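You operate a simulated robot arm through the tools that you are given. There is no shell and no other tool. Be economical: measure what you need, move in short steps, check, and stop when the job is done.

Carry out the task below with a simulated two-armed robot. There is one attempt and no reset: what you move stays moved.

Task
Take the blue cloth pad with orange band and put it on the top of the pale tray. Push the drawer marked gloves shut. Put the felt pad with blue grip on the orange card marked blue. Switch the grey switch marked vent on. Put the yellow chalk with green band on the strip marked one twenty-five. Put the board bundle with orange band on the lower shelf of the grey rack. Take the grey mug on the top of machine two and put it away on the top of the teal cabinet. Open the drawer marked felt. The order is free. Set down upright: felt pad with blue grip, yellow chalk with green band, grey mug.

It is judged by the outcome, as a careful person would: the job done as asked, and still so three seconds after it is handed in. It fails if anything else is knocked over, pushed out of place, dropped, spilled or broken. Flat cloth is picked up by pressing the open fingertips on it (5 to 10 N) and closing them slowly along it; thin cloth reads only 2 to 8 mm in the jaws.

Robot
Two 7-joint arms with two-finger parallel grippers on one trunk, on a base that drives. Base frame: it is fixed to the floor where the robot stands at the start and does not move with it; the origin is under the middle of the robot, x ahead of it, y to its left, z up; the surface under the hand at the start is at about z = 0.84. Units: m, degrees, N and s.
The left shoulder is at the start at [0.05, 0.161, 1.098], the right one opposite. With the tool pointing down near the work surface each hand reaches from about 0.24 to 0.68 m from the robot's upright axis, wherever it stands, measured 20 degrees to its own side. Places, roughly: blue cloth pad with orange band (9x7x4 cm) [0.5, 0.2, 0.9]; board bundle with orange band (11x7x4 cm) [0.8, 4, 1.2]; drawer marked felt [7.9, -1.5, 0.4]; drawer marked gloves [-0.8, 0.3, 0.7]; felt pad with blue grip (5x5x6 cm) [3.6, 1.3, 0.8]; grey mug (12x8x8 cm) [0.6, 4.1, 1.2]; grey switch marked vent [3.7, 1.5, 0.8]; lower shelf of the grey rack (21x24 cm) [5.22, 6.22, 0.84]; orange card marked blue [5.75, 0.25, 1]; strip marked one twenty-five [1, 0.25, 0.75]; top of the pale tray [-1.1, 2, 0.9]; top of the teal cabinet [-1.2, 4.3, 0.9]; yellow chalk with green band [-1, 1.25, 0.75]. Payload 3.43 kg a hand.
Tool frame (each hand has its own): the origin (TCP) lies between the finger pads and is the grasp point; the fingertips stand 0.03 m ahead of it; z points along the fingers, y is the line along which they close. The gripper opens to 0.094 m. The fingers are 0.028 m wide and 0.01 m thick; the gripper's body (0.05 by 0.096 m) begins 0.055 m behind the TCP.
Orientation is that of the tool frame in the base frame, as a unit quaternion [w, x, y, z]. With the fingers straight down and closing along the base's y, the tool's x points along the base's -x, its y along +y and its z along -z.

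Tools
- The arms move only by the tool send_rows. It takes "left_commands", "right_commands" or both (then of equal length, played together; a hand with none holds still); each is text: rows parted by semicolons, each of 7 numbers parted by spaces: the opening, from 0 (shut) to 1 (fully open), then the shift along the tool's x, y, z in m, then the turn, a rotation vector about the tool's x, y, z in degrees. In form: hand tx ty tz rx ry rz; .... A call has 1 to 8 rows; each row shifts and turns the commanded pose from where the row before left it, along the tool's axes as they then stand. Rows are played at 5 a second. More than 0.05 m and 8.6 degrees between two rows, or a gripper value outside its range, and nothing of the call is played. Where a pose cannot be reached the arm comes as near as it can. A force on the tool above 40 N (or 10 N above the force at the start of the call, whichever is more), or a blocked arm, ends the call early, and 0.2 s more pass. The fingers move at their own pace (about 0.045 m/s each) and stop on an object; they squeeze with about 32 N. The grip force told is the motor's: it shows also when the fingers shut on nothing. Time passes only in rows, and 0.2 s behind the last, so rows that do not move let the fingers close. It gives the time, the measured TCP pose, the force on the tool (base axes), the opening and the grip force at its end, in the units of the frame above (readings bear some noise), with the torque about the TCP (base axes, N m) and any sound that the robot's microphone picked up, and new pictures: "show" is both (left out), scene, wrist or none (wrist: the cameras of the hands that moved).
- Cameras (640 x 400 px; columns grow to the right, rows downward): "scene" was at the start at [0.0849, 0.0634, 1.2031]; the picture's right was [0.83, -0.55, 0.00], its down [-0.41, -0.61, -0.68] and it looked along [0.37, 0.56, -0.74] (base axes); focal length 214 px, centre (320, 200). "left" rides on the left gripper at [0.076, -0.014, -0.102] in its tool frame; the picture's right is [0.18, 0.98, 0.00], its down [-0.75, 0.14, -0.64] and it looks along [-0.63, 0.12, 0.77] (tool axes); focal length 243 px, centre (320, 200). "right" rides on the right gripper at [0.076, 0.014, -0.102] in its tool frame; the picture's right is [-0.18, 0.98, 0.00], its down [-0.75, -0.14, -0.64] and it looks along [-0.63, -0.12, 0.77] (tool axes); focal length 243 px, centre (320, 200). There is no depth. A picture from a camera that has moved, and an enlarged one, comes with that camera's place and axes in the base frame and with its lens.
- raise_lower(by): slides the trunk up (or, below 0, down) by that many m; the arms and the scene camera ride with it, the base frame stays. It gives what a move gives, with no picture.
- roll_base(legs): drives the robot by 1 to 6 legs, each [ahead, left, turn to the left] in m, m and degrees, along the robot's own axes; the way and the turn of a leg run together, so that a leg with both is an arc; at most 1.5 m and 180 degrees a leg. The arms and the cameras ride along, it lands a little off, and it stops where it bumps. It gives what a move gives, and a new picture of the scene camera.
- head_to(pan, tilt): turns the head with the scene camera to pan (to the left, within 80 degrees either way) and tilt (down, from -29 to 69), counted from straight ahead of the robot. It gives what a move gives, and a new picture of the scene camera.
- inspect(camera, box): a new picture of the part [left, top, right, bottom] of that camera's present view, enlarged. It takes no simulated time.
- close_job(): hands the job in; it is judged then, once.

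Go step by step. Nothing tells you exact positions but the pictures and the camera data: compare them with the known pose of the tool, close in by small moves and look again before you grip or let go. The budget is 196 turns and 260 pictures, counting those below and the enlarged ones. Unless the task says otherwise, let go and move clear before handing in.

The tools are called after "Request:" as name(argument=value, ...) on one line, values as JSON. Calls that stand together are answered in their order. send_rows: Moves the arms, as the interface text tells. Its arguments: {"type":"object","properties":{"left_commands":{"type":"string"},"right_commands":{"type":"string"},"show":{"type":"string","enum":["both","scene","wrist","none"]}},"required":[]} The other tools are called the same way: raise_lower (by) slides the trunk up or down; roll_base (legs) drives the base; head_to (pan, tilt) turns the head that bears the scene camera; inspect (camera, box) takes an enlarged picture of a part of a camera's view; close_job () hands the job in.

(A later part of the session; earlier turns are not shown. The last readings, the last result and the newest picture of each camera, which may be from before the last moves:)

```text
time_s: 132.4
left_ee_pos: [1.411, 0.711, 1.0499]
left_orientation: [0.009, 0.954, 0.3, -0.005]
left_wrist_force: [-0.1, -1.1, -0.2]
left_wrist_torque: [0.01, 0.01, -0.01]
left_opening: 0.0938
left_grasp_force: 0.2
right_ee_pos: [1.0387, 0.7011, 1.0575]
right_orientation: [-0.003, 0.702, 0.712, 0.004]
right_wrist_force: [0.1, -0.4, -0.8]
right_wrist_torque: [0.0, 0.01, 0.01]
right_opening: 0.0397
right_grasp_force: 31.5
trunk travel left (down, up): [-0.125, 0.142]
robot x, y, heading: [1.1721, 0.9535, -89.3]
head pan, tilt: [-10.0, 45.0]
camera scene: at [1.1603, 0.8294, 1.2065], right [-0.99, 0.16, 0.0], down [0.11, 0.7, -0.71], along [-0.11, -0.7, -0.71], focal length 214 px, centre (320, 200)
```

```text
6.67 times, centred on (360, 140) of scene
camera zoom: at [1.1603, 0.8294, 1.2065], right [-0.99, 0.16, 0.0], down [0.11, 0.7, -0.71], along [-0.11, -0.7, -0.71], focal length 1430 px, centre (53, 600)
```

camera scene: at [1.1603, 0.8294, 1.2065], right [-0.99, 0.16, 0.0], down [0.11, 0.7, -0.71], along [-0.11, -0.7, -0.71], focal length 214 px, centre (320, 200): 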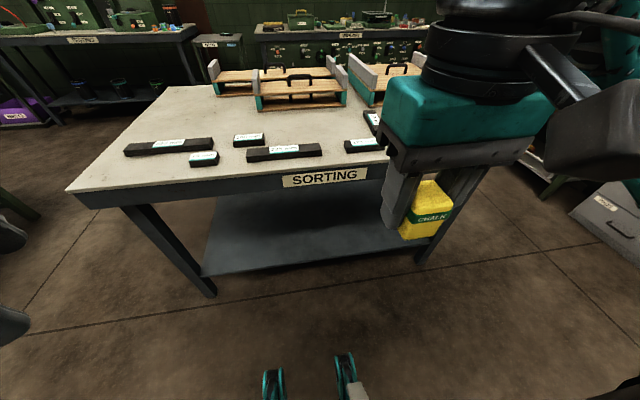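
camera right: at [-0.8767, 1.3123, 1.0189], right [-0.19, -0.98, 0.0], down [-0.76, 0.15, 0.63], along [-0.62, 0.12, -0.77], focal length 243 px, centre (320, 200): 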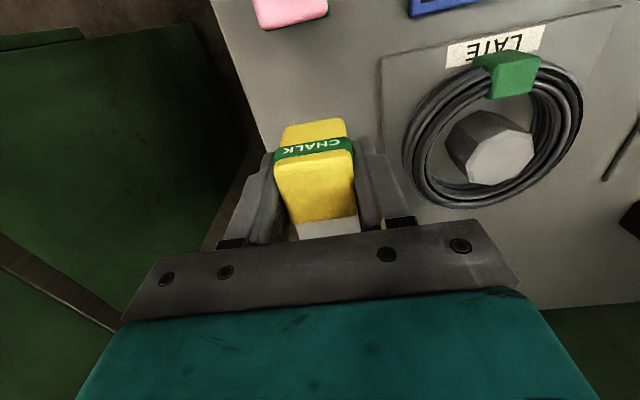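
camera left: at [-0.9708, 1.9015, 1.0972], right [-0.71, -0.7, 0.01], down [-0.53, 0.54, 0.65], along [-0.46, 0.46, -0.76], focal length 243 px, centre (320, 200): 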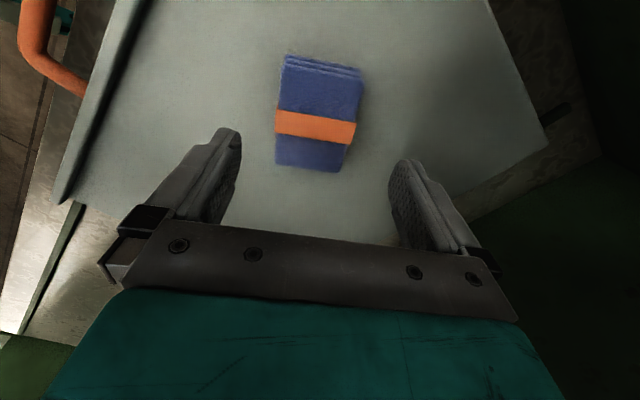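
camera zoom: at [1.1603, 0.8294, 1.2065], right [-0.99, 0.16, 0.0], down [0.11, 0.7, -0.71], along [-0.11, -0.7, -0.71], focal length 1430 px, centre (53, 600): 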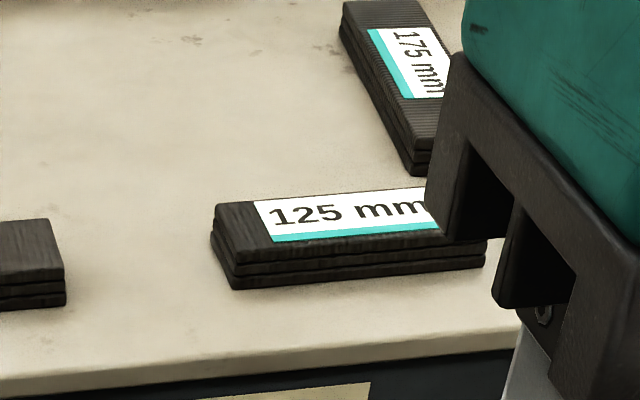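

The 125 strip lies about [0.93, 0.27]. I roll 17 cm closer and bring the chalk hand toward it, viewing with the wrist camera.

Request:
roll_base(legs=[[0.17, 0, 0]])

Request:
send_rows(right_commands="0 -0.03 -0.02 0 0 0 0;0 -0.03 -0.02 0 0 0 0;0 -0.03 -0.02 0 0 0 0;0 -0.03 -0.02 0 0 0 0;0 -0.03 -0.01 0 0 0 0", show="both")

```text
time_s: 133.9
left_ee_pos: [1.4126, 0.5424, 1.0507]
left_orientation: [0.009, 0.954, 0.3, -0.006]
left_wrist_force: [-1.0, -0.4, 0.8]
left_wrist_torque: [-0.01, 0.0, -0.01]
left_opening: 0.094
left_grasp_force: 0.0
right_ee_pos: [1.0405, 0.532, 1.0581]
right_orientation: [-0.003, 0.701, 0.713, 0.003]
right_wrist_force: [-1.0, -0.3, -0.7]
right_wrist_torque: [0.01, -0.01, 0.0]
right_opening: 0.0396
right_grasp_force: 31.5
trunk travel left (down, up): [-0.125, 0.142]
robot x, y, heading: [1.1733, 0.783, -89.3]
head pan, tilt: [-10.0, 45.0]
camera scene: at [1.1625, 0.6605, 1.2064], right [-0.99, 0.16, 0.0], down [0.11, 0.7, -0.71], along [-0.11, -0.7, -0.71], focal length 214 px, centre (320, 200)
```

scene: 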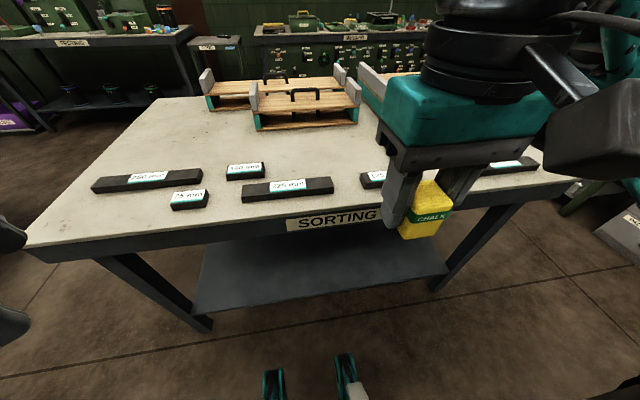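

```text
time_s: 135.1
left_ee_pos: [1.4139, 0.5426, 1.0496]
left_orientation: [0.009, 0.954, 0.3, -0.005]
left_wrist_force: [0.2, 0.4, 0.7]
left_wrist_torque: [0.01, -0.01, 0.01]
left_opening: 0.0944
left_grasp_force: 0.1
right_ee_pos: [0.9518, 0.3797, 1.0575]
right_orientation: [-0.004, 0.702, 0.712, 0.003]
right_wrist_force: [-0.1, -0.1, -1.1]
right_wrist_torque: [-0.02, -0.01, 0.01]
right_opening: 0.0398
right_grasp_force: 32.1
trunk travel left (down, up): [-0.125, 0.142]
robot x, y, heading: [1.1761, 0.7844, -89.0]
head pan, tilt: [-10.0, 45.0]
camera scene: at [1.1625, 0.6608, 1.2064], right [-0.99, 0.16, 0.0], down [0.11, 0.7, -0.71], along [-0.11, -0.7, -0.71], focal length 214 px, centre (320, 200)
camera right: at [0.9659, 0.4552, 1.1591], right [0.99, -0.17, 0.0], down [-0.13, -0.76, 0.63], along [-0.11, -0.62, -0.77], focal length 243 px, centre (320, 200)
```

scene: 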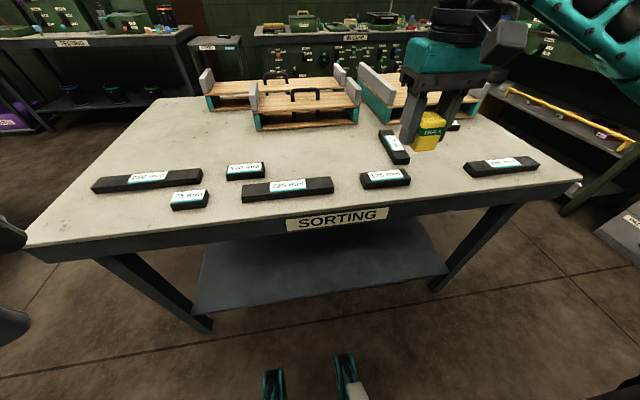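
right: 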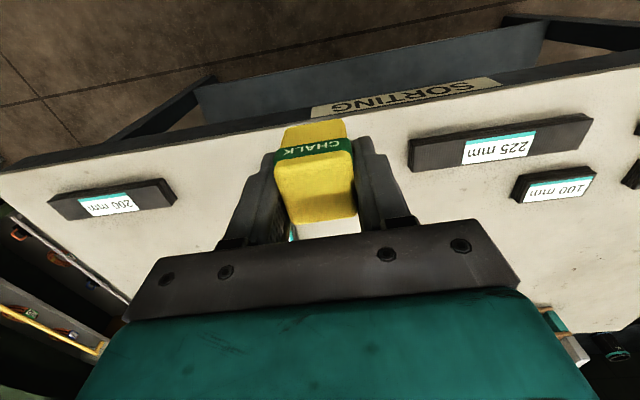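

Request:
inspect(camera="scene", box=[340, 110, 460, 200])

```text
4.44 times, centred on (400, 155) of scene
camera zoom: at [1.1625, 0.6608, 1.2064], right [-0.99, 0.16, 0.0], down [0.11, 0.7, -0.71], along [-0.11, -0.7, -0.71], focal length 953 px, centre (-36, 400)
```

zoom: 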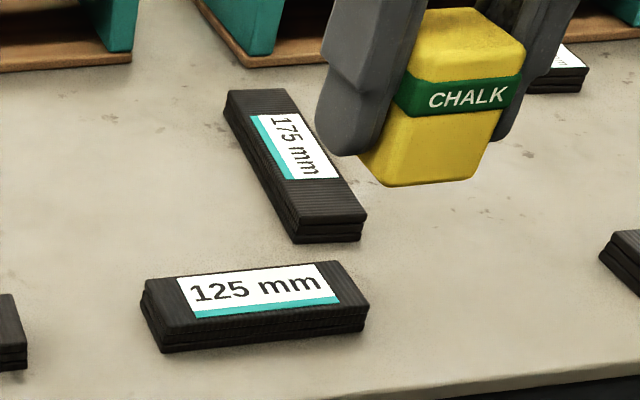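

Strip top centre is [0.929, 0.260] at z≈0.86; the chalk's bottom is 3.5 cm under the TCP. Move over it and descend part way.

Request:
send_rows(right_commands="0 -0.04 -0.008 0 0 0 0;0 -0.04 -0.008 0 0 0 0;0 -0.04 -0.007 0.02 0 0 0;0 0 0 0.03 0 0 0;0 0 0 0.03 0 0 0;0 0 0 0.03 0 0 0;0 0 0 0.02 0 0 0", show="both")

Request:
inspect(camera="scene", box=[340, 110, 460, 200])

```text
time_s: 136.7
left_ee_pos: [1.4127, 0.5422, 1.0508]
left_orientation: [0.008, 0.954, 0.3, -0.005]
left_wrist_force: [0.1, -0.4, 0.4]
left_wrist_torque: [-0.01, 0.01, -0.04]
left_opening: 0.0941
left_grasp_force: 0.1
right_ee_pos: [0.9319, 0.2631, 0.9248]
right_orientation: [-0.003, 0.702, 0.712, 0.004]
right_wrist_force: [-0.2, -0.4, -0.7]
right_wrist_torque: [-0.01, -0.02, -0.04]
right_opening: 0.0396
right_grasp_force: 32.4
trunk travel left (down, up): [-0.125, 0.142]
robot x, y, heading: [1.1743, 0.7858, -89.1]
head pan, tilt: [-10.0, 45.0]
camera scene: at [1.1624, 0.6609, 1.2065], right [-0.99, 0.16, 0.0], down [0.11, 0.7, -0.71], along [-0.11, -0.7, -0.71], focal length 214 px, centre (320, 200)
camera right: at [0.9453, 0.3382, 1.0278], right [0.99, -0.17, 0.0], down [-0.13, -0.76, 0.63], along [-0.11, -0.62, -0.77], focal length 243 px, centre (320, 200)
```

scene: 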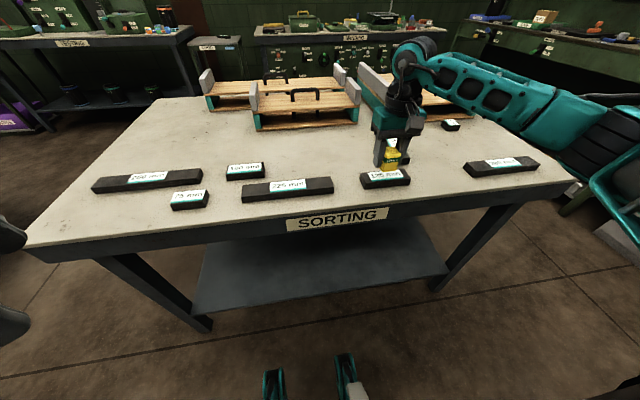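
right: 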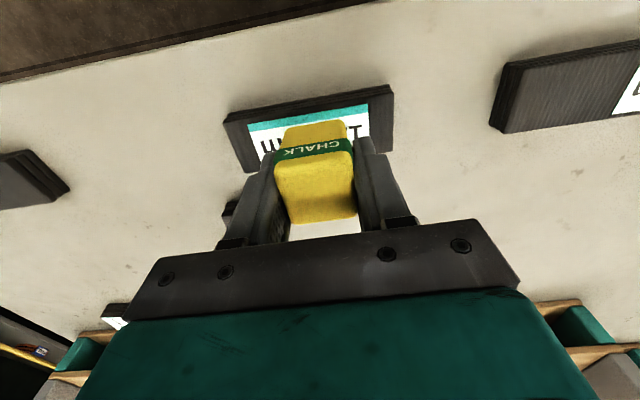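

```text
4.44 times, centred on (400, 155) of scene
camera zoom: at [1.1624, 0.6609, 1.2065], right [-0.99, 0.16, 0.0], down [0.11, 0.7, -0.71], along [-0.11, -0.7, -0.71], focal length 953 px, centre (-36, 400)
```

zoom: 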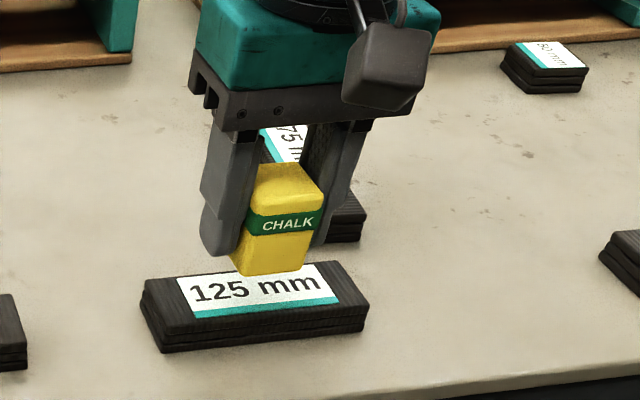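

Well aligned. Shift 3 mm back and lower gently until contact.

Request:
send_rows(right_commands="0 -0.003 -0.002 0.015 0 0 0;0 0 0 0.006 0 0 0;0 0 0 0.003 0 0 0;0 0 0 0.003 0 0 0;0 0 0 0 0 0 0", show="none")

Request:
inspect(camera="scene", box=[340, 110, 460, 200])

```text
time_s: 137.9
left_ee_pos: [1.4123, 0.542, 1.0494]
left_orientation: [0.009, 0.954, 0.299, -0.006]
left_wrist_force: [0.7, -0.1, -1.1]
left_wrist_torque: [0.0, -0.02, -0.02]
left_opening: 0.0938
left_grasp_force: 0.0
right_ee_pos: [0.9296, 0.2603, 0.8984]
right_orientation: [-0.004, 0.702, 0.712, 0.004]
right_wrist_force: [0.3, 0.5, 0.0]
right_wrist_torque: [-0.02, -0.02, 0.01]
right_opening: 0.0397
right_grasp_force: 32.0
trunk travel left (down, up): [-0.125, 0.142]
robot x, y, heading: [1.1766, 0.782, -89.2]
head pan, tilt: [-10.0, 45.0]
```

```text
4.44 times, centred on (400, 155) of scene
camera zoom: at [1.1625, 0.661, 1.2064], right [-0.99, 0.16, 0.0], down [0.11, 0.7, -0.71], along [-0.11, -0.7, -0.71], focal length 953 px, centre (-36, 400)
```

zoom: 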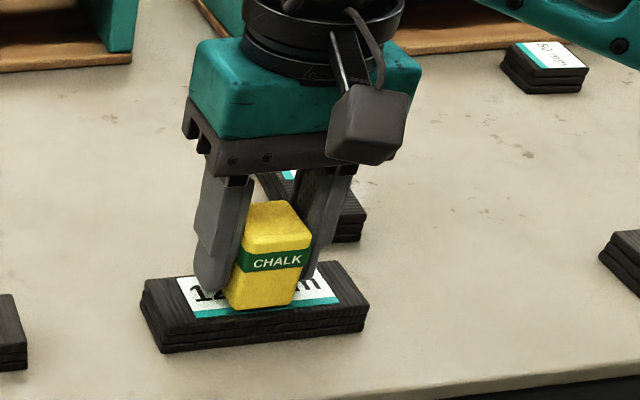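

Request:
send_rows(right_commands="0 0 0 0.002 0 0 0;0 0 0 0 0 0 0;0 0 0 0.002 0 0 0;0 0 0 0 0 0 0", show="none")

```text
time_s: 138.9
left_ee_pos: [1.4133, 0.5424, 1.0504]
left_orientation: [0.009, 0.954, 0.299, -0.005]
left_wrist_force: [-0.3, -0.3, -1.0]
left_wrist_torque: [0.01, -0.04, -0.01]
left_opening: 0.0941
left_grasp_force: 0.1
right_ee_pos: [0.9308, 0.2589, 0.8956]
right_orientation: [-0.002, 0.703, 0.712, 0.003]
right_wrist_force: [-1.3, -0.2, 10.0]
right_wrist_torque: [0.12, 0.1, 0.02]
right_opening: 0.0397
right_grasp_force: 32.2
trunk travel left (down, up): [-0.125, 0.142]
robot x, y, heading: [1.1729, 0.7858, -89.2]
head pan, tilt: [-10.0, 45.0]
```

Contact (10 N). Release and lift straight up.

Request:
send_rows(right_commands="0.5 0 0 -0.0005 0 0 0;0.75 0 0 0 0 0 0;0.8 0 0 0 0 0 0;0.8 0 0 0 0 0 0;0.8 0 0 -0.03 0 0 0;0.8 0 0 -0.04 0 0 0;0.8 0 0 -0.04 0 0 0;0.8 0 0 -0.04 0 0 0", show="wrist")

Request:
inspect(camera="scene", box=[340, 110, 460, 200])

```text
time_s: 140.7
left_ee_pos: [1.4141, 0.543, 1.0487]
left_orientation: [0.01, 0.954, 0.3, -0.006]
left_wrist_force: [0.6, 0.1, 0.0]
left_wrist_torque: [0.01, 0.03, -0.01]
left_opening: 0.0938
left_grasp_force: 0.1
right_ee_pos: [0.9297, 0.2574, 1.0457]
right_orientation: [-0.003, 0.702, 0.713, 0.004]
right_wrist_force: [0.3, 0.4, 0.4]
right_wrist_torque: [0.03, 0.01, 0.02]
right_opening: 0.0752
right_grasp_force: 0.0
trunk travel left (down, up): [-0.125, 0.142]
robot x, y, heading: [1.1724, 0.7843, -89.3]
head pan, tilt: [-10.0, 45.0]
camera right: at [0.9432, 0.333, 1.148], right [0.99, -0.17, 0.0], down [-0.13, -0.76, 0.63], along [-0.11, -0.62, -0.77], focal length 243 px, centre (320, 200)
```

right: 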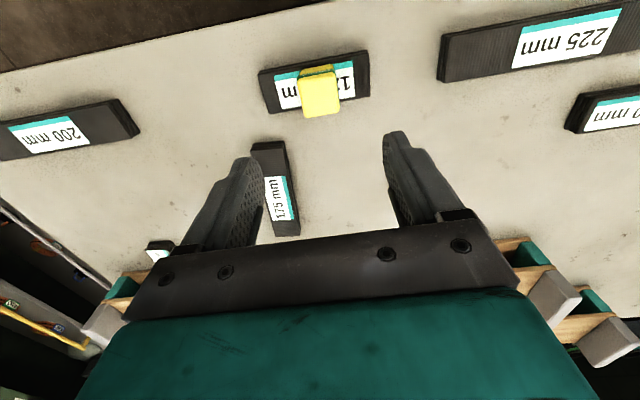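

```text
4.44 times, centred on (400, 155) of scene
camera zoom: at [1.1627, 0.6612, 1.2064], right [-0.99, 0.16, 0.0], down [0.11, 0.7, -0.71], along [-0.11, -0.7, -0.71], focal length 953 px, centre (-36, 400)
```

zoom: 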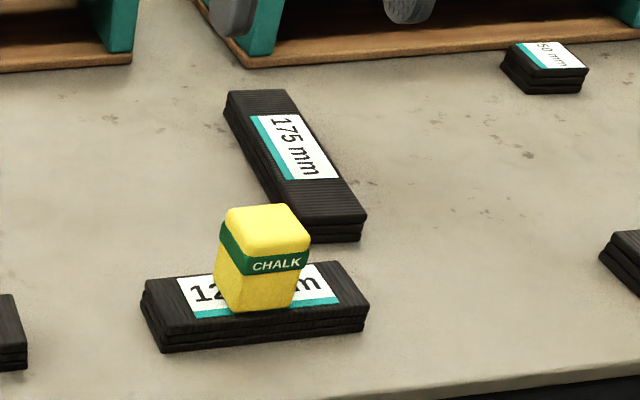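

The chalk stands upright on the 125 strip. I retract both arms, straighten the left wrist, and back away to find machine two.

Request:
send_rows(right_commands="0.8 0.035 0 0 0 0 0;0.8 0.035 0 0 0 0 0;0.8 0.035 0 0 0 0 0;0.8 0.035 0 0 0 0 0;0.8 0.035 0 0 0 0 0;0.8 0.035 0 0 0 0 0;0.8 0.03 0 0 0 0 0", left_commands="1 0 0 0 0 0 -8;1 0 0 0 0 0 -8;1 0 0 0 0 0 -8;1 0 0 0 0 0 -8;1 0 0 0 0 0 -8;1 0 0 0 0 0 -8;1 0 0 0 0 0 -7", show="none")

Request:
roll_base(legs=[[-0.15, -1.25, 0], [0, 0, 180]])

Request:
head_to(pan=-10, tilt=5)

```text
time_s: 142.3
left_ee_pos: [1.4126, 0.5429, 1.0493]
left_orientation: [0.005, 0.706, 0.708, -0.009]
left_wrist_force: [0.8, 0.4, -0.5]
left_wrist_torque: [-0.01, -0.02, 0.02]
left_opening: 0.0941
left_grasp_force: 0.1
right_ee_pos: [0.9274, 0.4977, 1.0465]
right_orientation: [-0.003, 0.703, 0.712, 0.003]
right_wrist_force: [0.5, -0.6, 0.4]
right_wrist_torque: [0.0, 0.0, -0.01]
right_opening: 0.0751
right_grasp_force: 0.1
trunk travel left (down, up): [-0.125, 0.142]
robot x, y, heading: [1.1779, 0.7841, -89.0]
head pan, tilt: [-10.0, 45.0]
```

```text
time_s: 160.9
left_ee_pos: [-0.3238, 1.1587, 1.0504]
left_orientation: [-0.009, 0.713, -0.701, -0.006]
left_wrist_force: [-0.5, 0.5, -0.2]
left_wrist_torque: [-0.02, 0.0, 0.01]
left_opening: 0.0941
left_grasp_force: 0.2
right_ee_pos: [0.1606, 1.2146, 1.0477]
right_orientation: [0.004, 0.718, -0.696, 0.004]
right_wrist_force: [0.4, 0.4, 0.1]
right_wrist_torque: [-0.03, 0.0, -0.03]
right_opening: 0.0752
right_grasp_force: 0.0
trunk travel left (down, up): [-0.125, 0.142]
robot x, y, heading: [-0.0792, 0.9247, 92.1]
head pan, tilt: [-10.0, 45.0]
camera scene: at [-0.069, 1.0404, 1.2065], right [0.99, -0.14, 0.0], down [-0.1, -0.7, -0.71], along [0.1, 0.7, -0.71], focal length 214 px, centre (320, 200)
```

scene: 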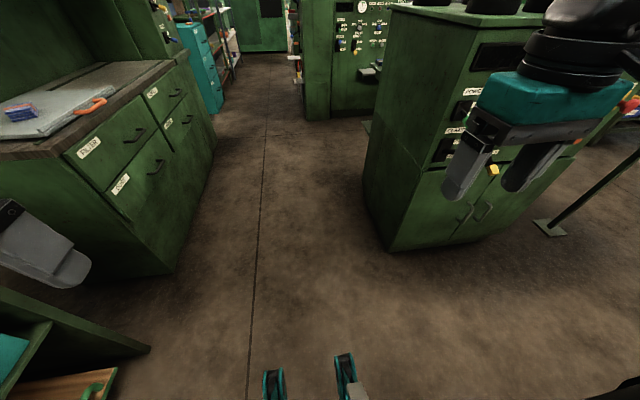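

```text
time_s: 162.0
left_ee_pos: [-0.3242, 1.1594, 1.049]
left_orientation: [-0.009, 0.714, -0.7, -0.006]
left_wrist_force: [0.7, 0.0, 0.8]
left_wrist_torque: [0.0, 0.01, 0.02]
left_opening: 0.094
left_grasp_force: 0.0
right_ee_pos: [0.1616, 1.2159, 1.0471]
right_orientation: [0.004, 0.719, -0.695, 0.003]
right_wrist_force: [0.0, -0.3, 1.2]
right_wrist_torque: [0.0, 0.01, -0.02]
right_opening: 0.0752
right_grasp_force: 0.1
trunk travel left (down, up): [-0.125, 0.142]
robot x, y, heading: [-0.0805, 0.9225, 92.0]
head pan, tilt: [-10.0, 5.0]
camera scene: at [-0.0674, 1.0509, 1.2694], right [0.99, -0.14, 0.0], down [-0.01, -0.09, -1.0], along [0.14, 0.99, -0.09], focal length 214 px, centre (320, 200)
```

scene: 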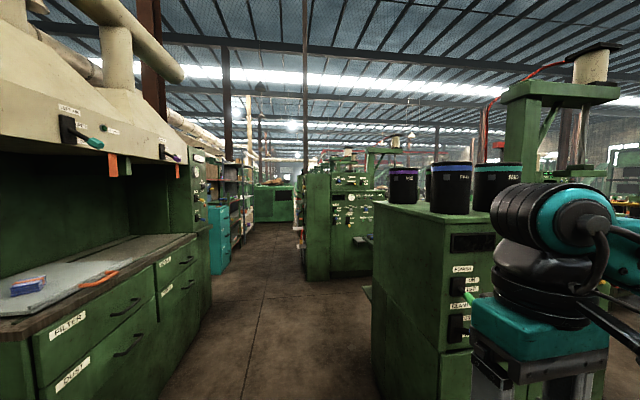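

Machine two is up the aisle at about x≥0.15, y≈3.7; the teal cabinet is beyond on the left. I drive up the aisle.

Request:
roll_base(legs=[[0.9, 0.15, -2], [0.9, 0, 0]])

Request:
head_to(pan=-40, tilt=10)

Request:
head_to(pan=35, tilt=15)

```text
time_s: 171.1
left_ee_pos: [-0.4705, 2.9602, 1.049]
left_orientation: [0.009, -0.699, 0.715, 0.005]
left_wrist_force: [-0.2, -0.4, 0.1]
left_wrist_torque: [-0.01, 0.0, 0.01]
left_opening: 0.094
left_grasp_force: 0.1
right_ee_pos: [0.016, 2.9959, 1.0463]
right_orientation: [-0.004, -0.703, 0.711, -0.004]
right_wrist_force: [-0.2, -0.4, -0.6]
right_wrist_torque: [-0.03, 0.03, -0.01]
right_opening: 0.0751
right_grasp_force: 0.1
trunk travel left (down, up): [-0.125, 0.142]
robot x, y, heading: [-0.2388, 2.7149, 89.2]
head pan, tilt: [-10.0, 5.0]
camera scene: at [-0.2186, 2.8407, 1.2694], right [0.98, -0.18, 0.0], down [-0.02, -0.09, -1.0], along [0.18, 0.98, -0.09], focal length 214 px, centre (320, 200)
```

scene: 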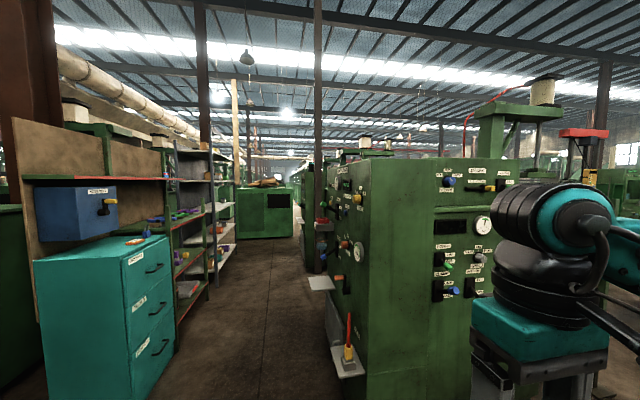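

```text
time_s: 172.1
left_ee_pos: [-0.4706, 2.9594, 1.049]
left_orientation: [0.009, -0.699, 0.715, 0.006]
left_wrist_force: [0.1, -0.5, 0.2]
left_wrist_torque: [0.01, 0.0, -0.03]
left_opening: 0.0941
left_grasp_force: 0.0
right_ee_pos: [0.0162, 2.9952, 1.0462]
right_orientation: [-0.003, -0.703, 0.711, -0.003]
right_wrist_force: [0.6, 0.6, 0.1]
right_wrist_torque: [0.02, 0.02, 0.0]
right_opening: 0.0751
right_grasp_force: 0.0
trunk travel left (down, up): [-0.125, 0.142]
robot x, y, heading: [-0.2402, 2.7146, 89.4]
head pan, tilt: [-40.0, 10.0]
camera scene: at [-0.1751, 2.821, 1.2614], right [0.76, -0.65, 0.0], down [-0.11, -0.13, -0.98], along [0.64, 0.75, -0.17], focal length 214 px, centre (320, 200)
```

scene: 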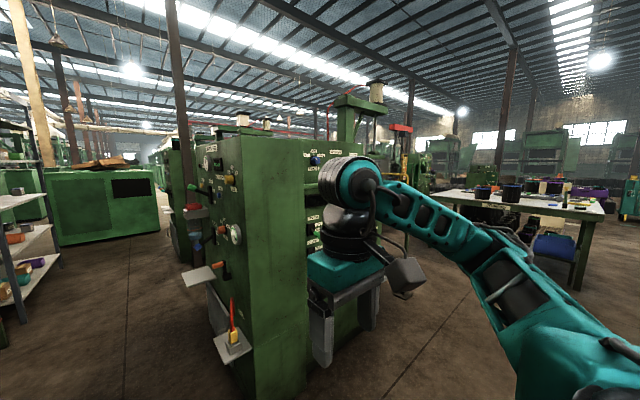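

```text
time_s: 173.5
left_ee_pos: [-0.4696, 2.9599, 1.049]
left_orientation: [0.009, -0.698, 0.716, 0.005]
left_wrist_force: [-0.3, -0.3, 0.1]
left_wrist_torque: [0.02, -0.02, -0.01]
left_opening: 0.0942
left_grasp_force: 0.0
right_ee_pos: [0.016, 2.9931, 1.0466]
right_orientation: [-0.003, -0.704, 0.711, -0.004]
right_wrist_force: [0.4, 0.1, 0.1]
right_wrist_torque: [0.03, -0.01, -0.03]
right_opening: 0.0753
right_grasp_force: 0.0
trunk travel left (down, up): [-0.125, 0.142]
robot x, y, heading: [-0.2362, 2.7113, 89.4]
head pan, tilt: [35.0, 15.0]
camera scene: at [-0.2882, 2.8273, 1.2533], right [0.82, 0.57, 0.0], down [0.15, -0.21, -0.97], along [-0.55, 0.8, -0.26], focal length 214 px, centre (320, 200)
```

scene: 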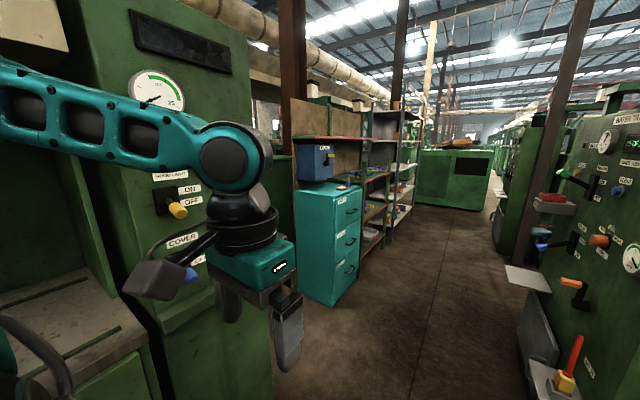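

The machine ahead-right must be machine two. I raise the trunk to see its top.

Request:
raise_lower(by=0.14)

Request:
head_to(pan=-25, tilt=10)

```text
time_s: 175.2
left_ee_pos: [-0.4708, 2.9601, 1.1899]
left_orientation: [0.01, -0.699, 0.715, 0.005]
left_wrist_force: [-0.4, 0.3, 0.0]
left_wrist_torque: [-0.02, 0.01, 0.0]
left_opening: 0.094
left_grasp_force: 0.1
right_ee_pos: [0.017, 2.9946, 1.1874]
right_orientation: [-0.004, -0.703, 0.711, -0.004]
right_wrist_force: [-0.4, -1.2, 0.6]
right_wrist_torque: [0.01, 0.02, 0.01]
right_opening: 0.0751
right_grasp_force: 0.2
trunk travel left (down, up): [-0.265, 0.002]
robot x, y, heading: [-0.2371, 2.7111, 89.3]
head pan, tilt: [35.0, 15.0]
```

```text
time_s: 176.5
left_ee_pos: [-0.4716, 2.9605, 1.1901]
left_orientation: [0.009, -0.698, 0.716, 0.005]
left_wrist_force: [-0.1, 0.2, 0.6]
left_wrist_torque: [-0.01, 0.04, -0.03]
left_opening: 0.094
left_grasp_force: 0.1
right_ee_pos: [0.0159, 2.9953, 1.187]
right_orientation: [-0.003, -0.703, 0.711, -0.004]
right_wrist_force: [0.4, -0.3, 0.4]
right_wrist_torque: [0.02, -0.01, 0.0]
right_opening: 0.0754
right_grasp_force: 0.0
trunk travel left (down, up): [-0.265, 0.002]
robot x, y, heading: [-0.2356, 2.7126, 89.4]
head pan, tilt: [-25.0, 10.0]
camera scene: at [-0.1954, 2.8342, 1.4014], right [0.9, -0.43, 0.0], down [-0.07, -0.16, -0.98], along [0.42, 0.89, -0.17], focal length 214 px, centre (320, 200)
```

scene: 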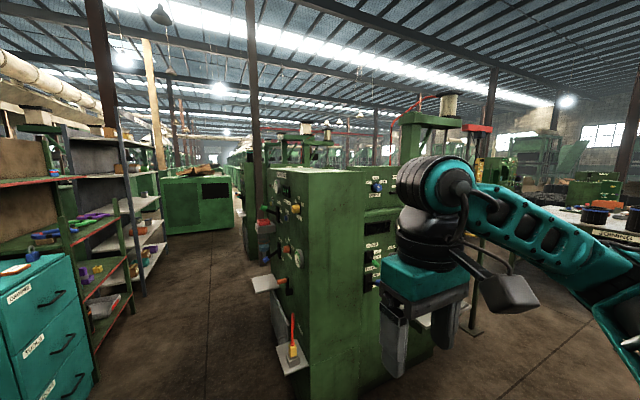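

Mug isn't visible from here. I move in front of machine two's panel side to look at its top.

Request:
roll_base(legs=[[0.25, 0, 0], [0, -0.7, 0]])

Request:
head_to(pan=0, tilt=10)

```text
time_s: 184.4
left_ee_pos: [0.2243, 3.2044, 1.1892]
left_orientation: [0.009, -0.698, 0.716, 0.005]
left_wrist_force: [0.1, 0.7, 0.1]
left_wrist_torque: [0.02, 0.02, -0.01]
left_opening: 0.0938
left_grasp_force: 0.0
right_ee_pos: [0.7119, 3.2374, 1.1864]
right_orientation: [-0.003, -0.703, 0.711, -0.003]
right_wrist_force: [-0.3, -0.2, 0.3]
right_wrist_torque: [-0.02, 0.04, -0.02]
right_opening: 0.0753
right_grasp_force: 0.0
trunk travel left (down, up): [-0.265, 0.002]
robot x, y, heading: [0.4576, 2.9562, 89.6]
head pan, tilt: [-25.0, 10.0]
camera scene: at [0.4995, 3.077, 1.4014], right [0.9, -0.43, 0.0], down [-0.08, -0.16, -0.98], along [0.43, 0.89, -0.17], focal length 214 px, centre (320, 200)
```

scene: 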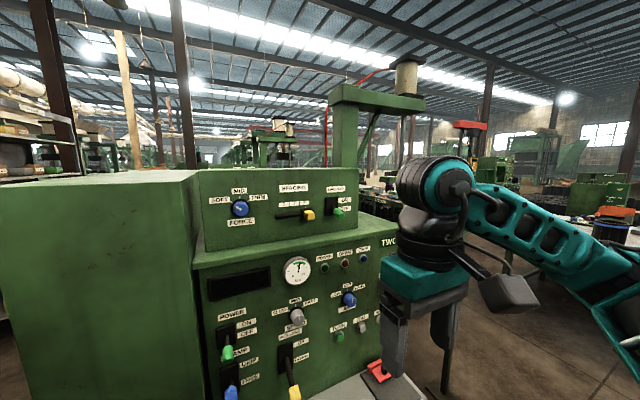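

```text
time_s: 185.3
left_ee_pos: [0.2237, 3.2035, 1.1903]
left_orientation: [0.009, -0.698, 0.716, 0.005]
left_wrist_force: [0.7, 0.5, -0.1]
left_wrist_torque: [-0.02, -0.03, 0.01]
left_opening: 0.094
left_grasp_force: 0.1
right_ee_pos: [0.7117, 3.2371, 1.1872]
right_orientation: [-0.003, -0.703, 0.711, -0.003]
right_wrist_force: [0.7, 0.3, 0.1]
right_wrist_torque: [-0.03, -0.01, -0.02]
right_opening: 0.075
right_grasp_force: 0.0
trunk travel left (down, up): [-0.265, 0.002]
robot x, y, heading: [0.4585, 2.9565, 89.1]
head pan, tilt: [0.0, 10.0]
camera scene: at [0.4603, 3.0862, 1.4014], right [1.0, -0.01, 0.0], down [0.0, -0.17, -0.98], along [0.01, 0.98, -0.17], focal length 214 px, centre (320, 200)
```

scene: 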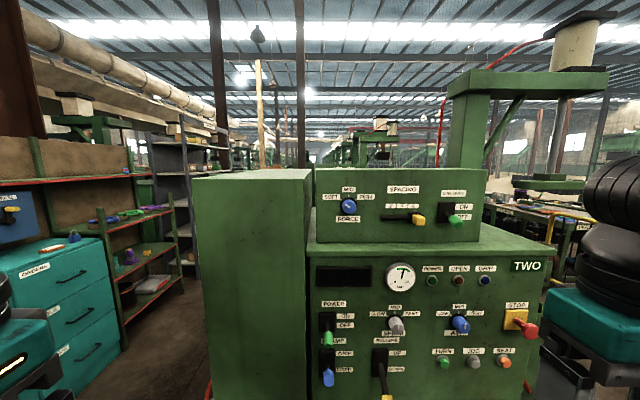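

This is machine two; its deck (z≈1.2) carries a console in front, so the mug must be behind it. I look to the right to find a way round.

Request:
head_to(pan=-65, tilt=25)

```text
time_s: 186.7
left_ee_pos: [0.2239, 3.2043, 1.189]
left_orientation: [0.01, -0.698, 0.716, 0.005]
left_wrist_force: [0.4, -0.5, 0.3]
left_wrist_torque: [0.0, 0.01, 0.02]
left_opening: 0.0938
left_grasp_force: 0.1
right_ee_pos: [0.7121, 3.2354, 1.187]
right_orientation: [-0.004, -0.703, 0.711, -0.003]
right_wrist_force: [0.7, -0.5, 0.4]
right_wrist_torque: [0.02, 0.0, -0.01]
right_opening: 0.075
right_grasp_force: 0.1
trunk travel left (down, up): [-0.265, 0.002]
robot x, y, heading: [0.4551, 2.9549, 89.2]
head pan, tilt: [-65.0, 25.0]
camera scene: at [0.543, 3.0313, 1.3771], right [0.41, -0.91, 0.0], down [-0.38, -0.17, -0.91], along [0.83, 0.37, -0.42], focal length 214 px, centre (320, 200)
```

scene: 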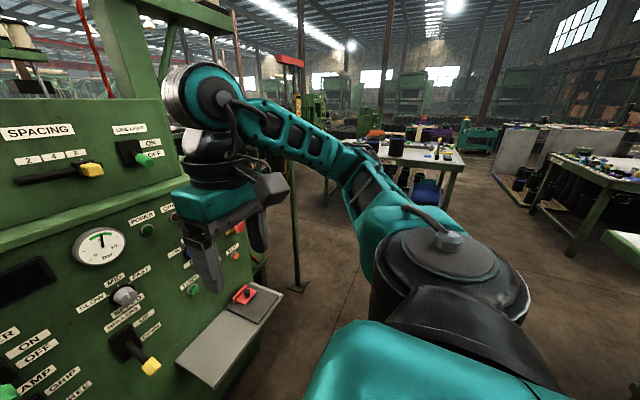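

A post stands near [1.67, 3.72]. I shift right to look along the machine's right side.

Request:
roll_base(legs=[[0, -0.8, 0]])

Request:
head_to(pan=15, tilt=20)

```text
time_s: 194.1
left_ee_pos: [1.0286, 3.1927, 1.1903]
left_orientation: [0.009, -0.697, 0.717, 0.005]
left_wrist_force: [-0.3, 1.1, -0.6]
left_wrist_torque: [-0.01, 0.01, 0.01]
left_opening: 0.0941
left_grasp_force: 0.1
right_ee_pos: [1.5163, 3.2267, 1.1861]
right_orientation: [-0.003, -0.702, 0.712, -0.003]
right_wrist_force: [-0.1, 0.1, 0.0]
right_wrist_torque: [0.01, 0.02, 0.02]
right_opening: 0.0751
right_grasp_force: 0.0
trunk travel left (down, up): [-0.265, 0.002]
robot x, y, heading: [1.2598, 2.9441, 89.2]
head pan, tilt: [-65.0, 25.0]
camera scene: at [1.3477, 3.021, 1.377], right [0.41, -0.91, 0.0], down [-0.39, -0.17, -0.91], along [0.83, 0.37, -0.42], focal length 214 px, centre (320, 200)
```

scene: 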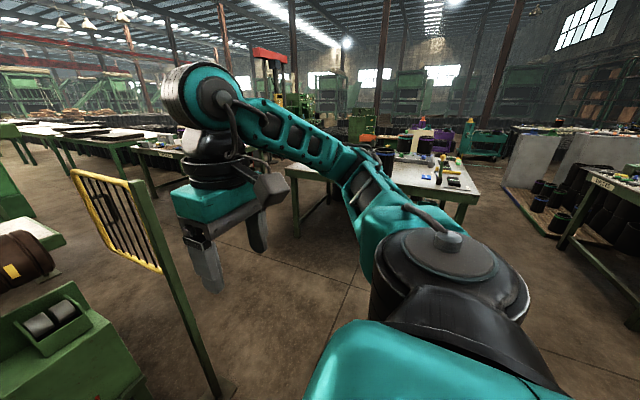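

```text
time_s: 195.7
left_ee_pos: [1.0292, 3.1941, 1.1887]
left_orientation: [0.01, -0.697, 0.717, 0.006]
left_wrist_force: [-0.9, -0.2, -0.4]
left_wrist_torque: [0.0, 0.01, -0.02]
left_opening: 0.094
left_grasp_force: 0.0
right_ee_pos: [1.5156, 3.2269, 1.1881]
right_orientation: [-0.003, -0.702, 0.712, -0.002]
right_wrist_force: [-0.1, -0.1, -0.4]
right_wrist_torque: [0.01, 0.0, -0.01]
right_opening: 0.0753
right_grasp_force: 0.1
trunk travel left (down, up): [-0.265, 0.002]
robot x, y, heading: [1.2642, 2.9462, 89.1]
head pan, tilt: [15.0, 20.0]
camera scene: at [1.2408, 3.0734, 1.3851], right [0.97, 0.25, 0.0], down [0.08, -0.33, -0.94], along [-0.23, 0.91, -0.34], focal length 214 px, centre (320, 200)
```

scene: 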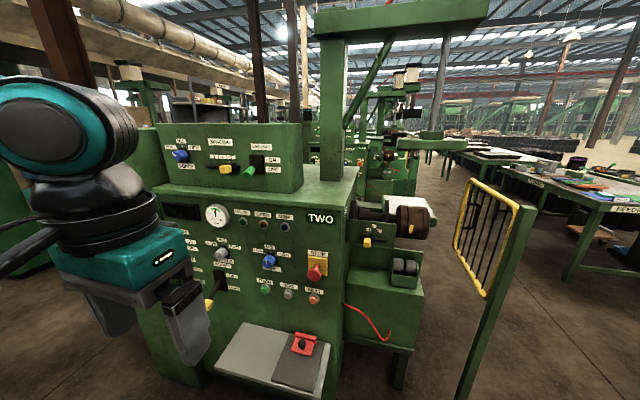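

Request:
inspect(camera="scene", box=[270, 90, 450, 260])

Request:
head_to(pan=30, tilt=5)

```text
2.35 times, centred on (360, 175) of scene
camera zoom: at [1.2408, 3.0734, 1.3851], right [0.97, 0.25, 0.0], down [0.08, -0.33, -0.94], along [-0.23, 0.91, -0.34], focal length 505 px, centre (226, 259)
```

zoom: 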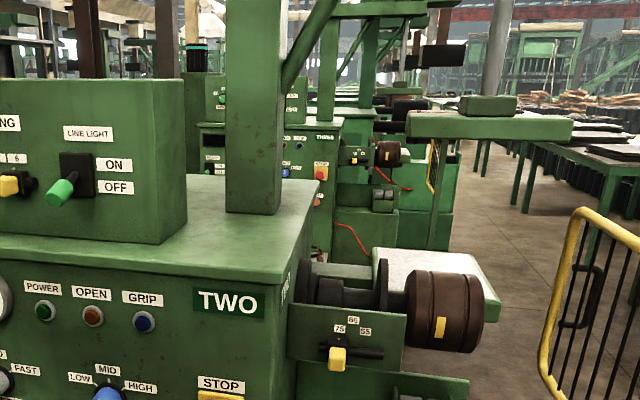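

```text
time_s: 196.4
left_ee_pos: [1.0296, 3.1938, 1.1903]
left_orientation: [0.009, -0.697, 0.717, 0.005]
left_wrist_force: [-0.1, 0.5, 0.1]
left_wrist_torque: [0.0, -0.02, 0.01]
left_opening: 0.0938
left_grasp_force: 0.0
right_ee_pos: [1.5166, 3.2274, 1.1867]
right_orientation: [-0.003, -0.702, 0.712, -0.003]
right_wrist_force: [0.2, 0.0, 0.4]
right_wrist_torque: [-0.03, -0.01, 0.01]
right_opening: 0.0752
right_grasp_force: 0.2
trunk travel left (down, up): [-0.265, 0.002]
robot x, y, heading: [1.2618, 2.9441, 89.0]
head pan, tilt: [30.0, 5.0]
camera scene: at [1.2188, 3.0634, 1.4094], right [0.87, 0.49, 0.0], down [0.04, -0.08, -1.0], along [-0.49, 0.87, -0.09], focal length 214 px, centre (320, 200)
```

scene: 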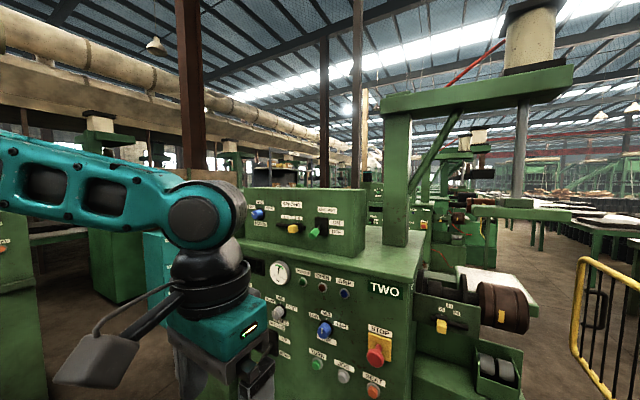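

The mug must sit on the deck behind the console. I go back and round via the aisle into the gap behind machine two.

Request:
roll_base(legs=[[0, 1.5, 0], [0.9, 0.05, 0.5]])

Request:
head_to(pan=-30, tilt=10)

```text
time_s: 212.0
left_ee_pos: [-0.4886, 3.6323, 1.1924]
left_orientation: [0.014, -0.694, 0.72, 0.009]
left_wrist_force: [0.3, -0.6, 0.2]
left_wrist_torque: [0.01, 0.03, -0.02]
left_opening: 0.0938
left_grasp_force: 0.0
right_ee_pos: [0.0006, 3.6508, 1.1867]
right_orientation: [0.008, -0.704, 0.71, -0.007]
right_wrist_force: [0.1, 0.7, 0.9]
right_wrist_torque: [0.03, 0.02, 0.01]
right_opening: 0.0752
right_grasp_force: 0.1
trunk travel left (down, up): [-0.265, 0.002]
robot x, y, heading: [-0.257, 3.3993, 88.3]
head pan, tilt: [30.0, 5.0]
stopped in leg 2: the robot was blocked; the commanded pose is now the measured one
camera scene: at [-0.3013, 3.4974, 1.4112], right [0.88, 0.48, 0.01], down [0.04, -0.07, -1.0], along [-0.48, 0.87, -0.08], focal length 214 px, centre (320, 200)
```

scene: 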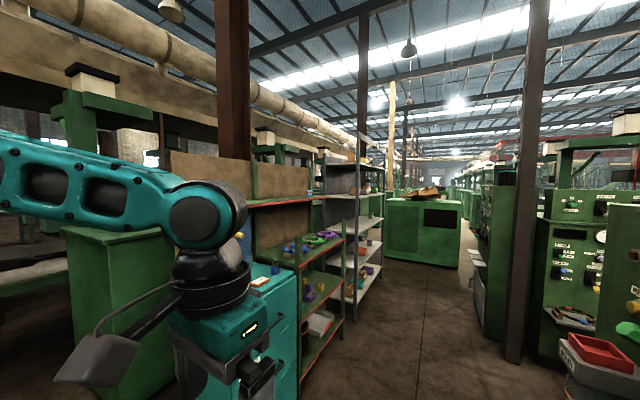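

```text
time_s: 213.3
left_ee_pos: [-0.4895, 3.6299, 1.1932]
left_orientation: [0.015, -0.695, 0.719, 0.009]
left_wrist_force: [-0.8, -0.4, 0.2]
left_wrist_torque: [-0.02, 0.02, 0.03]
left_opening: 0.0939
left_grasp_force: 0.2
right_ee_pos: [0.0003, 3.6509, 1.1856]
right_orientation: [0.007, -0.705, 0.709, -0.006]
right_wrist_force: [0.5, -0.4, -0.5]
right_wrist_torque: [0.03, -0.01, 0.0]
right_opening: 0.075
right_grasp_force: 0.0
trunk travel left (down, up): [-0.265, 0.002]
robot x, y, heading: [-0.2605, 3.3943, 88.8]
head pan, tilt: [-30.0, 10.0]
camera scene: at [-0.2085, 3.4945, 1.4032], right [0.86, -0.52, -0.01], down [-0.09, -0.13, -0.99], along [0.51, 0.85, -0.16], focal length 214 px, centre (320, 200)
```

scene: 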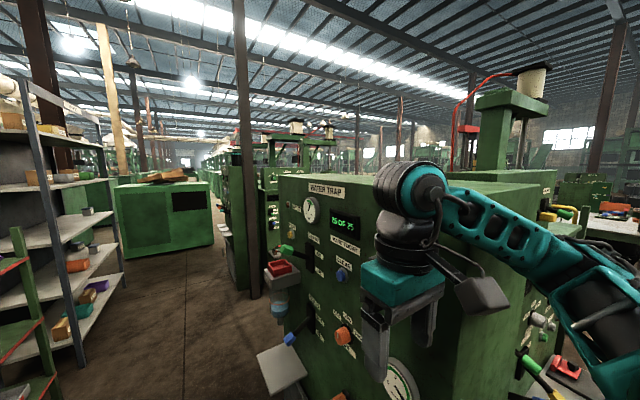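

The right elbow met machine two's corner. I back off, turn to face the machine so the arms' width lies along the aisle, and strafe past.

Request:
roll_base(legs=[[-0.3, 0.12, 0], [0, 0, -89]])

Request:
head_to(pan=50, tilt=20)

```text
time_s: 215.7
left_ee_pos: [-0.5915, 3.3527, 1.1906]
left_orientation: [-0.007, -0.69, 0.723, 0.009]
left_wrist_force: [-0.7, 0.6, 1.3]
left_wrist_torque: [0.02, 0.0, 0.01]
left_opening: 0.0941
left_grasp_force: 0.0
right_ee_pos: [-0.1021, 3.3689, 1.1747]
right_orientation: [-0.01, -0.701, 0.713, -0.007]
right_wrist_force: [-0.4, 0.7, 0.7]
right_wrist_torque: [-0.01, 0.01, -0.01]
right_opening: 0.0753
right_grasp_force: 0.1
trunk travel left (down, up): [-0.265, 0.002]
robot x, y, heading: [-0.3757, 3.0921, 88.4]
head pan, tilt: [-30.0, 10.0]
stopped in leg 2: the robot was blocked; the commanded pose is now the measured one
camera scene: at [-0.3084, 3.2196, 1.3995], right [0.85, -0.53, -0.01], down [-0.11, -0.15, -0.98], along [0.51, 0.84, -0.19], focal length 214 px, centre (320, 200)
```

scene: 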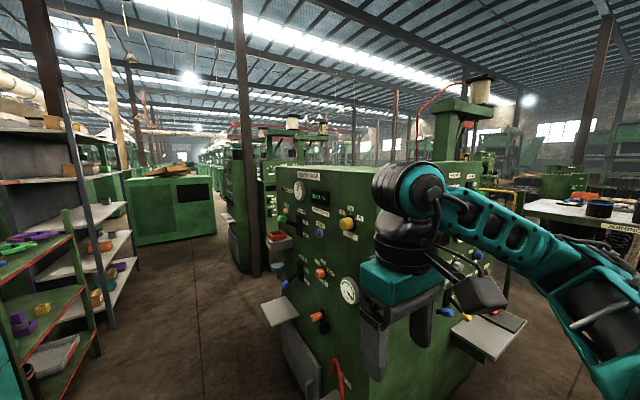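

```text
time_s: 217.2
left_ee_pos: [-0.5933, 3.3531, 1.1896]
left_orientation: [-0.006, -0.692, 0.722, 0.009]
left_wrist_force: [0.5, 1.1, -0.9]
left_wrist_torque: [-0.01, -0.05, -0.01]
left_opening: 0.0941
left_grasp_force: 0.1
right_ee_pos: [-0.1031, 3.3721, 1.1736]
right_orientation: [-0.01, -0.703, 0.711, -0.008]
right_wrist_force: [-0.5, -0.1, 0.3]
right_wrist_torque: [0.03, 0.03, 0.0]
right_opening: 0.075
right_grasp_force: 0.0
trunk travel left (down, up): [-0.265, 0.002]
robot x, y, heading: [-0.3817, 3.0934, 88.3]
head pan, tilt: [50.0, 20.0]
camera scene: at [-0.4268, 3.2039, 1.3853], right [0.66, 0.75, -0.02], down [0.24, -0.24, -0.94], along [-0.71, 0.62, -0.33], focal length 214 px, centre (320, 200)
```

scene: 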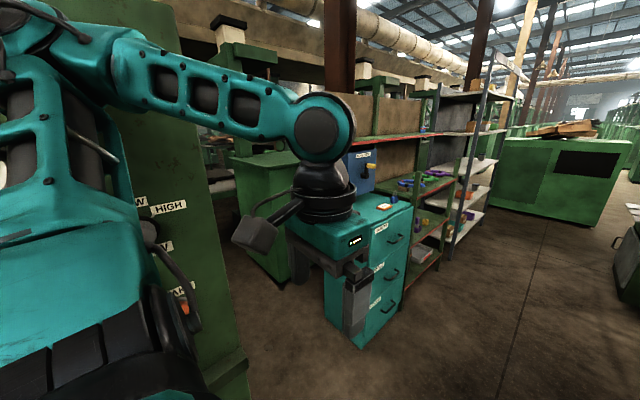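

The left elbow is touching the panel tower on the left. I move right to get free, then turn.

Request:
roll_base(legs=[[0, -0.18, 0]])

Request:
head_to(pan=75, tilt=10)

```text
time_s: 219.4
left_ee_pos: [-0.4302, 3.3405, 1.1877]
left_orientation: [0.004, -0.691, 0.723, 0.005]
left_wrist_force: [0.7, 0.0, 0.6]
left_wrist_torque: [0.01, 0.03, 0.0]
left_opening: 0.0938
left_grasp_force: 0.0
right_ee_pos: [0.0582, 3.359, 1.1816]
right_orientation: [0.0, -0.701, 0.713, -0.011]
right_wrist_force: [0.6, 0.0, -0.6]
right_wrist_torque: [0.03, -0.01, -0.03]
right_opening: 0.0753
right_grasp_force: 0.1
trunk travel left (down, up): [-0.265, 0.002]
robot x, y, heading: [-0.2005, 3.0926, 88.5]
head pan, tilt: [50.0, 20.0]
camera scene: at [-0.2686, 3.1892, 1.3852], right [0.66, 0.75, 0.0], down [0.26, -0.23, -0.94], along [-0.7, 0.62, -0.34], focal length 214 px, centre (320, 200)
```

scene: 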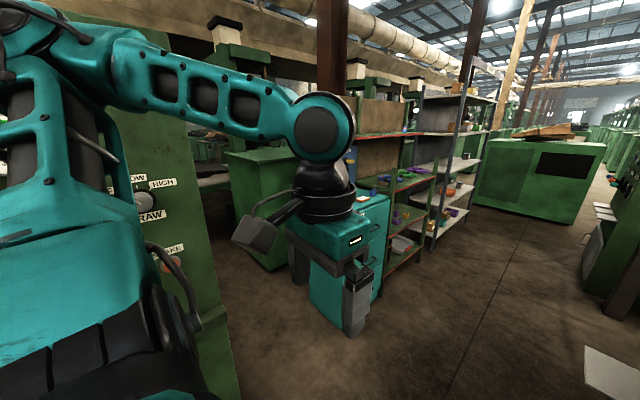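

```text
time_s: 220.3
left_ee_pos: [-0.4308, 3.3398, 1.1887]
left_orientation: [0.004, -0.691, 0.723, 0.006]
left_wrist_force: [0.3, 0.2, -0.6]
left_wrist_torque: [0.02, 0.02, -0.03]
left_opening: 0.0942
left_grasp_force: 0.0
right_ee_pos: [0.0583, 3.3588, 1.1819]
right_orientation: [0.0, -0.702, 0.712, -0.011]
right_wrist_force: [-0.6, 0.8, 0.0]
right_wrist_torque: [-0.03, 0.03, -0.02]
right_opening: 0.0752
right_grasp_force: 0.0
trunk travel left (down, up): [-0.265, 0.002]
robot x, y, heading: [-0.1978, 3.0909, 88.5]
head pan, tilt: [75.0, 10.0]
camera scene: at [-0.2884, 3.1541, 1.4014], right [0.29, 0.96, 0.0], down [0.17, -0.05, -0.98], along [-0.94, 0.28, -0.17], focal length 214 px, centre (320, 200)
```

scene: 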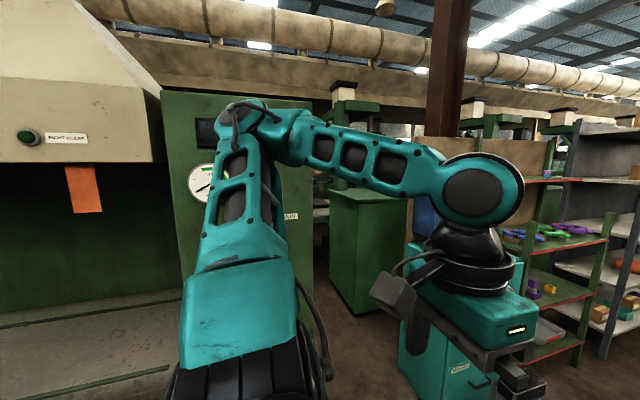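

Request:
roll_base(legs=[[0, 0, -88]])

Request:
head_to(pan=80, tilt=10)

```text
time_s: 224.5
left_ee_pos: [0.0431, 3.3268, 1.1888]
left_orientation: [0.007, 0.008, 1.0, 0.001]
left_wrist_force: [0.2, -0.8, -0.1]
left_wrist_torque: [0.02, -0.02, 0.03]
left_opening: 0.0939
left_grasp_force: 0.0
right_ee_pos: [0.074, 2.838, 1.1826]
right_orientation: [-0.008, -0.006, 1.0, -0.008]
right_wrist_force: [-0.5, 0.6, 0.9]
right_wrist_torque: [-0.03, 0.0, -0.01]
right_opening: 0.0752
right_grasp_force: 0.1
trunk travel left (down, up): [-0.265, 0.002]
robot x, y, heading: [-0.2021, 3.0903, 0.1]
head pan, tilt: [75.0, 10.0]
camera scene: at [-0.1363, 3.1771, 1.4014], right [0.97, -0.26, 0.0], down [-0.04, -0.17, -0.98], along [0.26, 0.95, -0.17], focal length 214 px, centre (320, 200)
```

scene: 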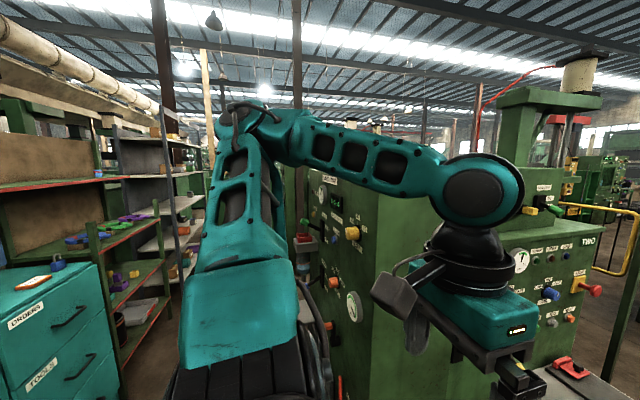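

```text
time_s: 225.2
left_ee_pos: [0.0433, 3.3253, 1.1883]
left_orientation: [0.007, 0.008, 1.0, 0.001]
left_wrist_force: [-0.3, 0.0, 1.2]
left_wrist_torque: [0.01, 0.01, -0.01]
left_opening: 0.0939
left_grasp_force: 0.1
right_ee_pos: [0.0732, 2.8372, 1.18]
right_orientation: [-0.008, -0.006, 1.0, -0.007]
right_wrist_force: [0.4, -0.4, 0.7]
right_wrist_torque: [0.0, 0.01, 0.01]
right_opening: 0.0752
right_grasp_force: 0.1
trunk travel left (down, up): [-0.265, 0.002]
robot x, y, heading: [-0.2013, 3.0917, 0.1]
head pan, tilt: [80.0, 10.0]
camera scene: at [-0.1442, 3.179, 1.4014], right [0.98, -0.17, 0.0], down [-0.03, -0.17, -0.98], along [0.17, 0.97, -0.17], focal length 214 px, centre (320, 200)
```

scene: 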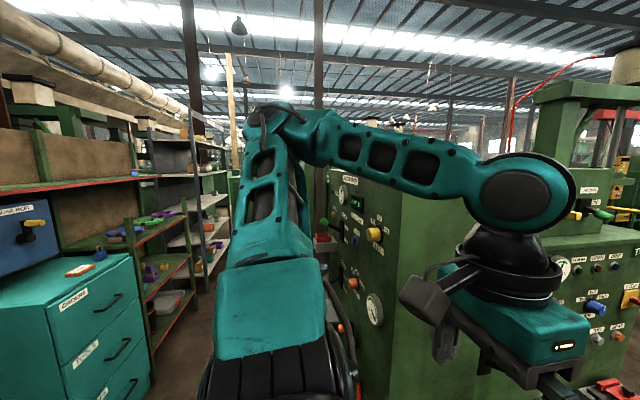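

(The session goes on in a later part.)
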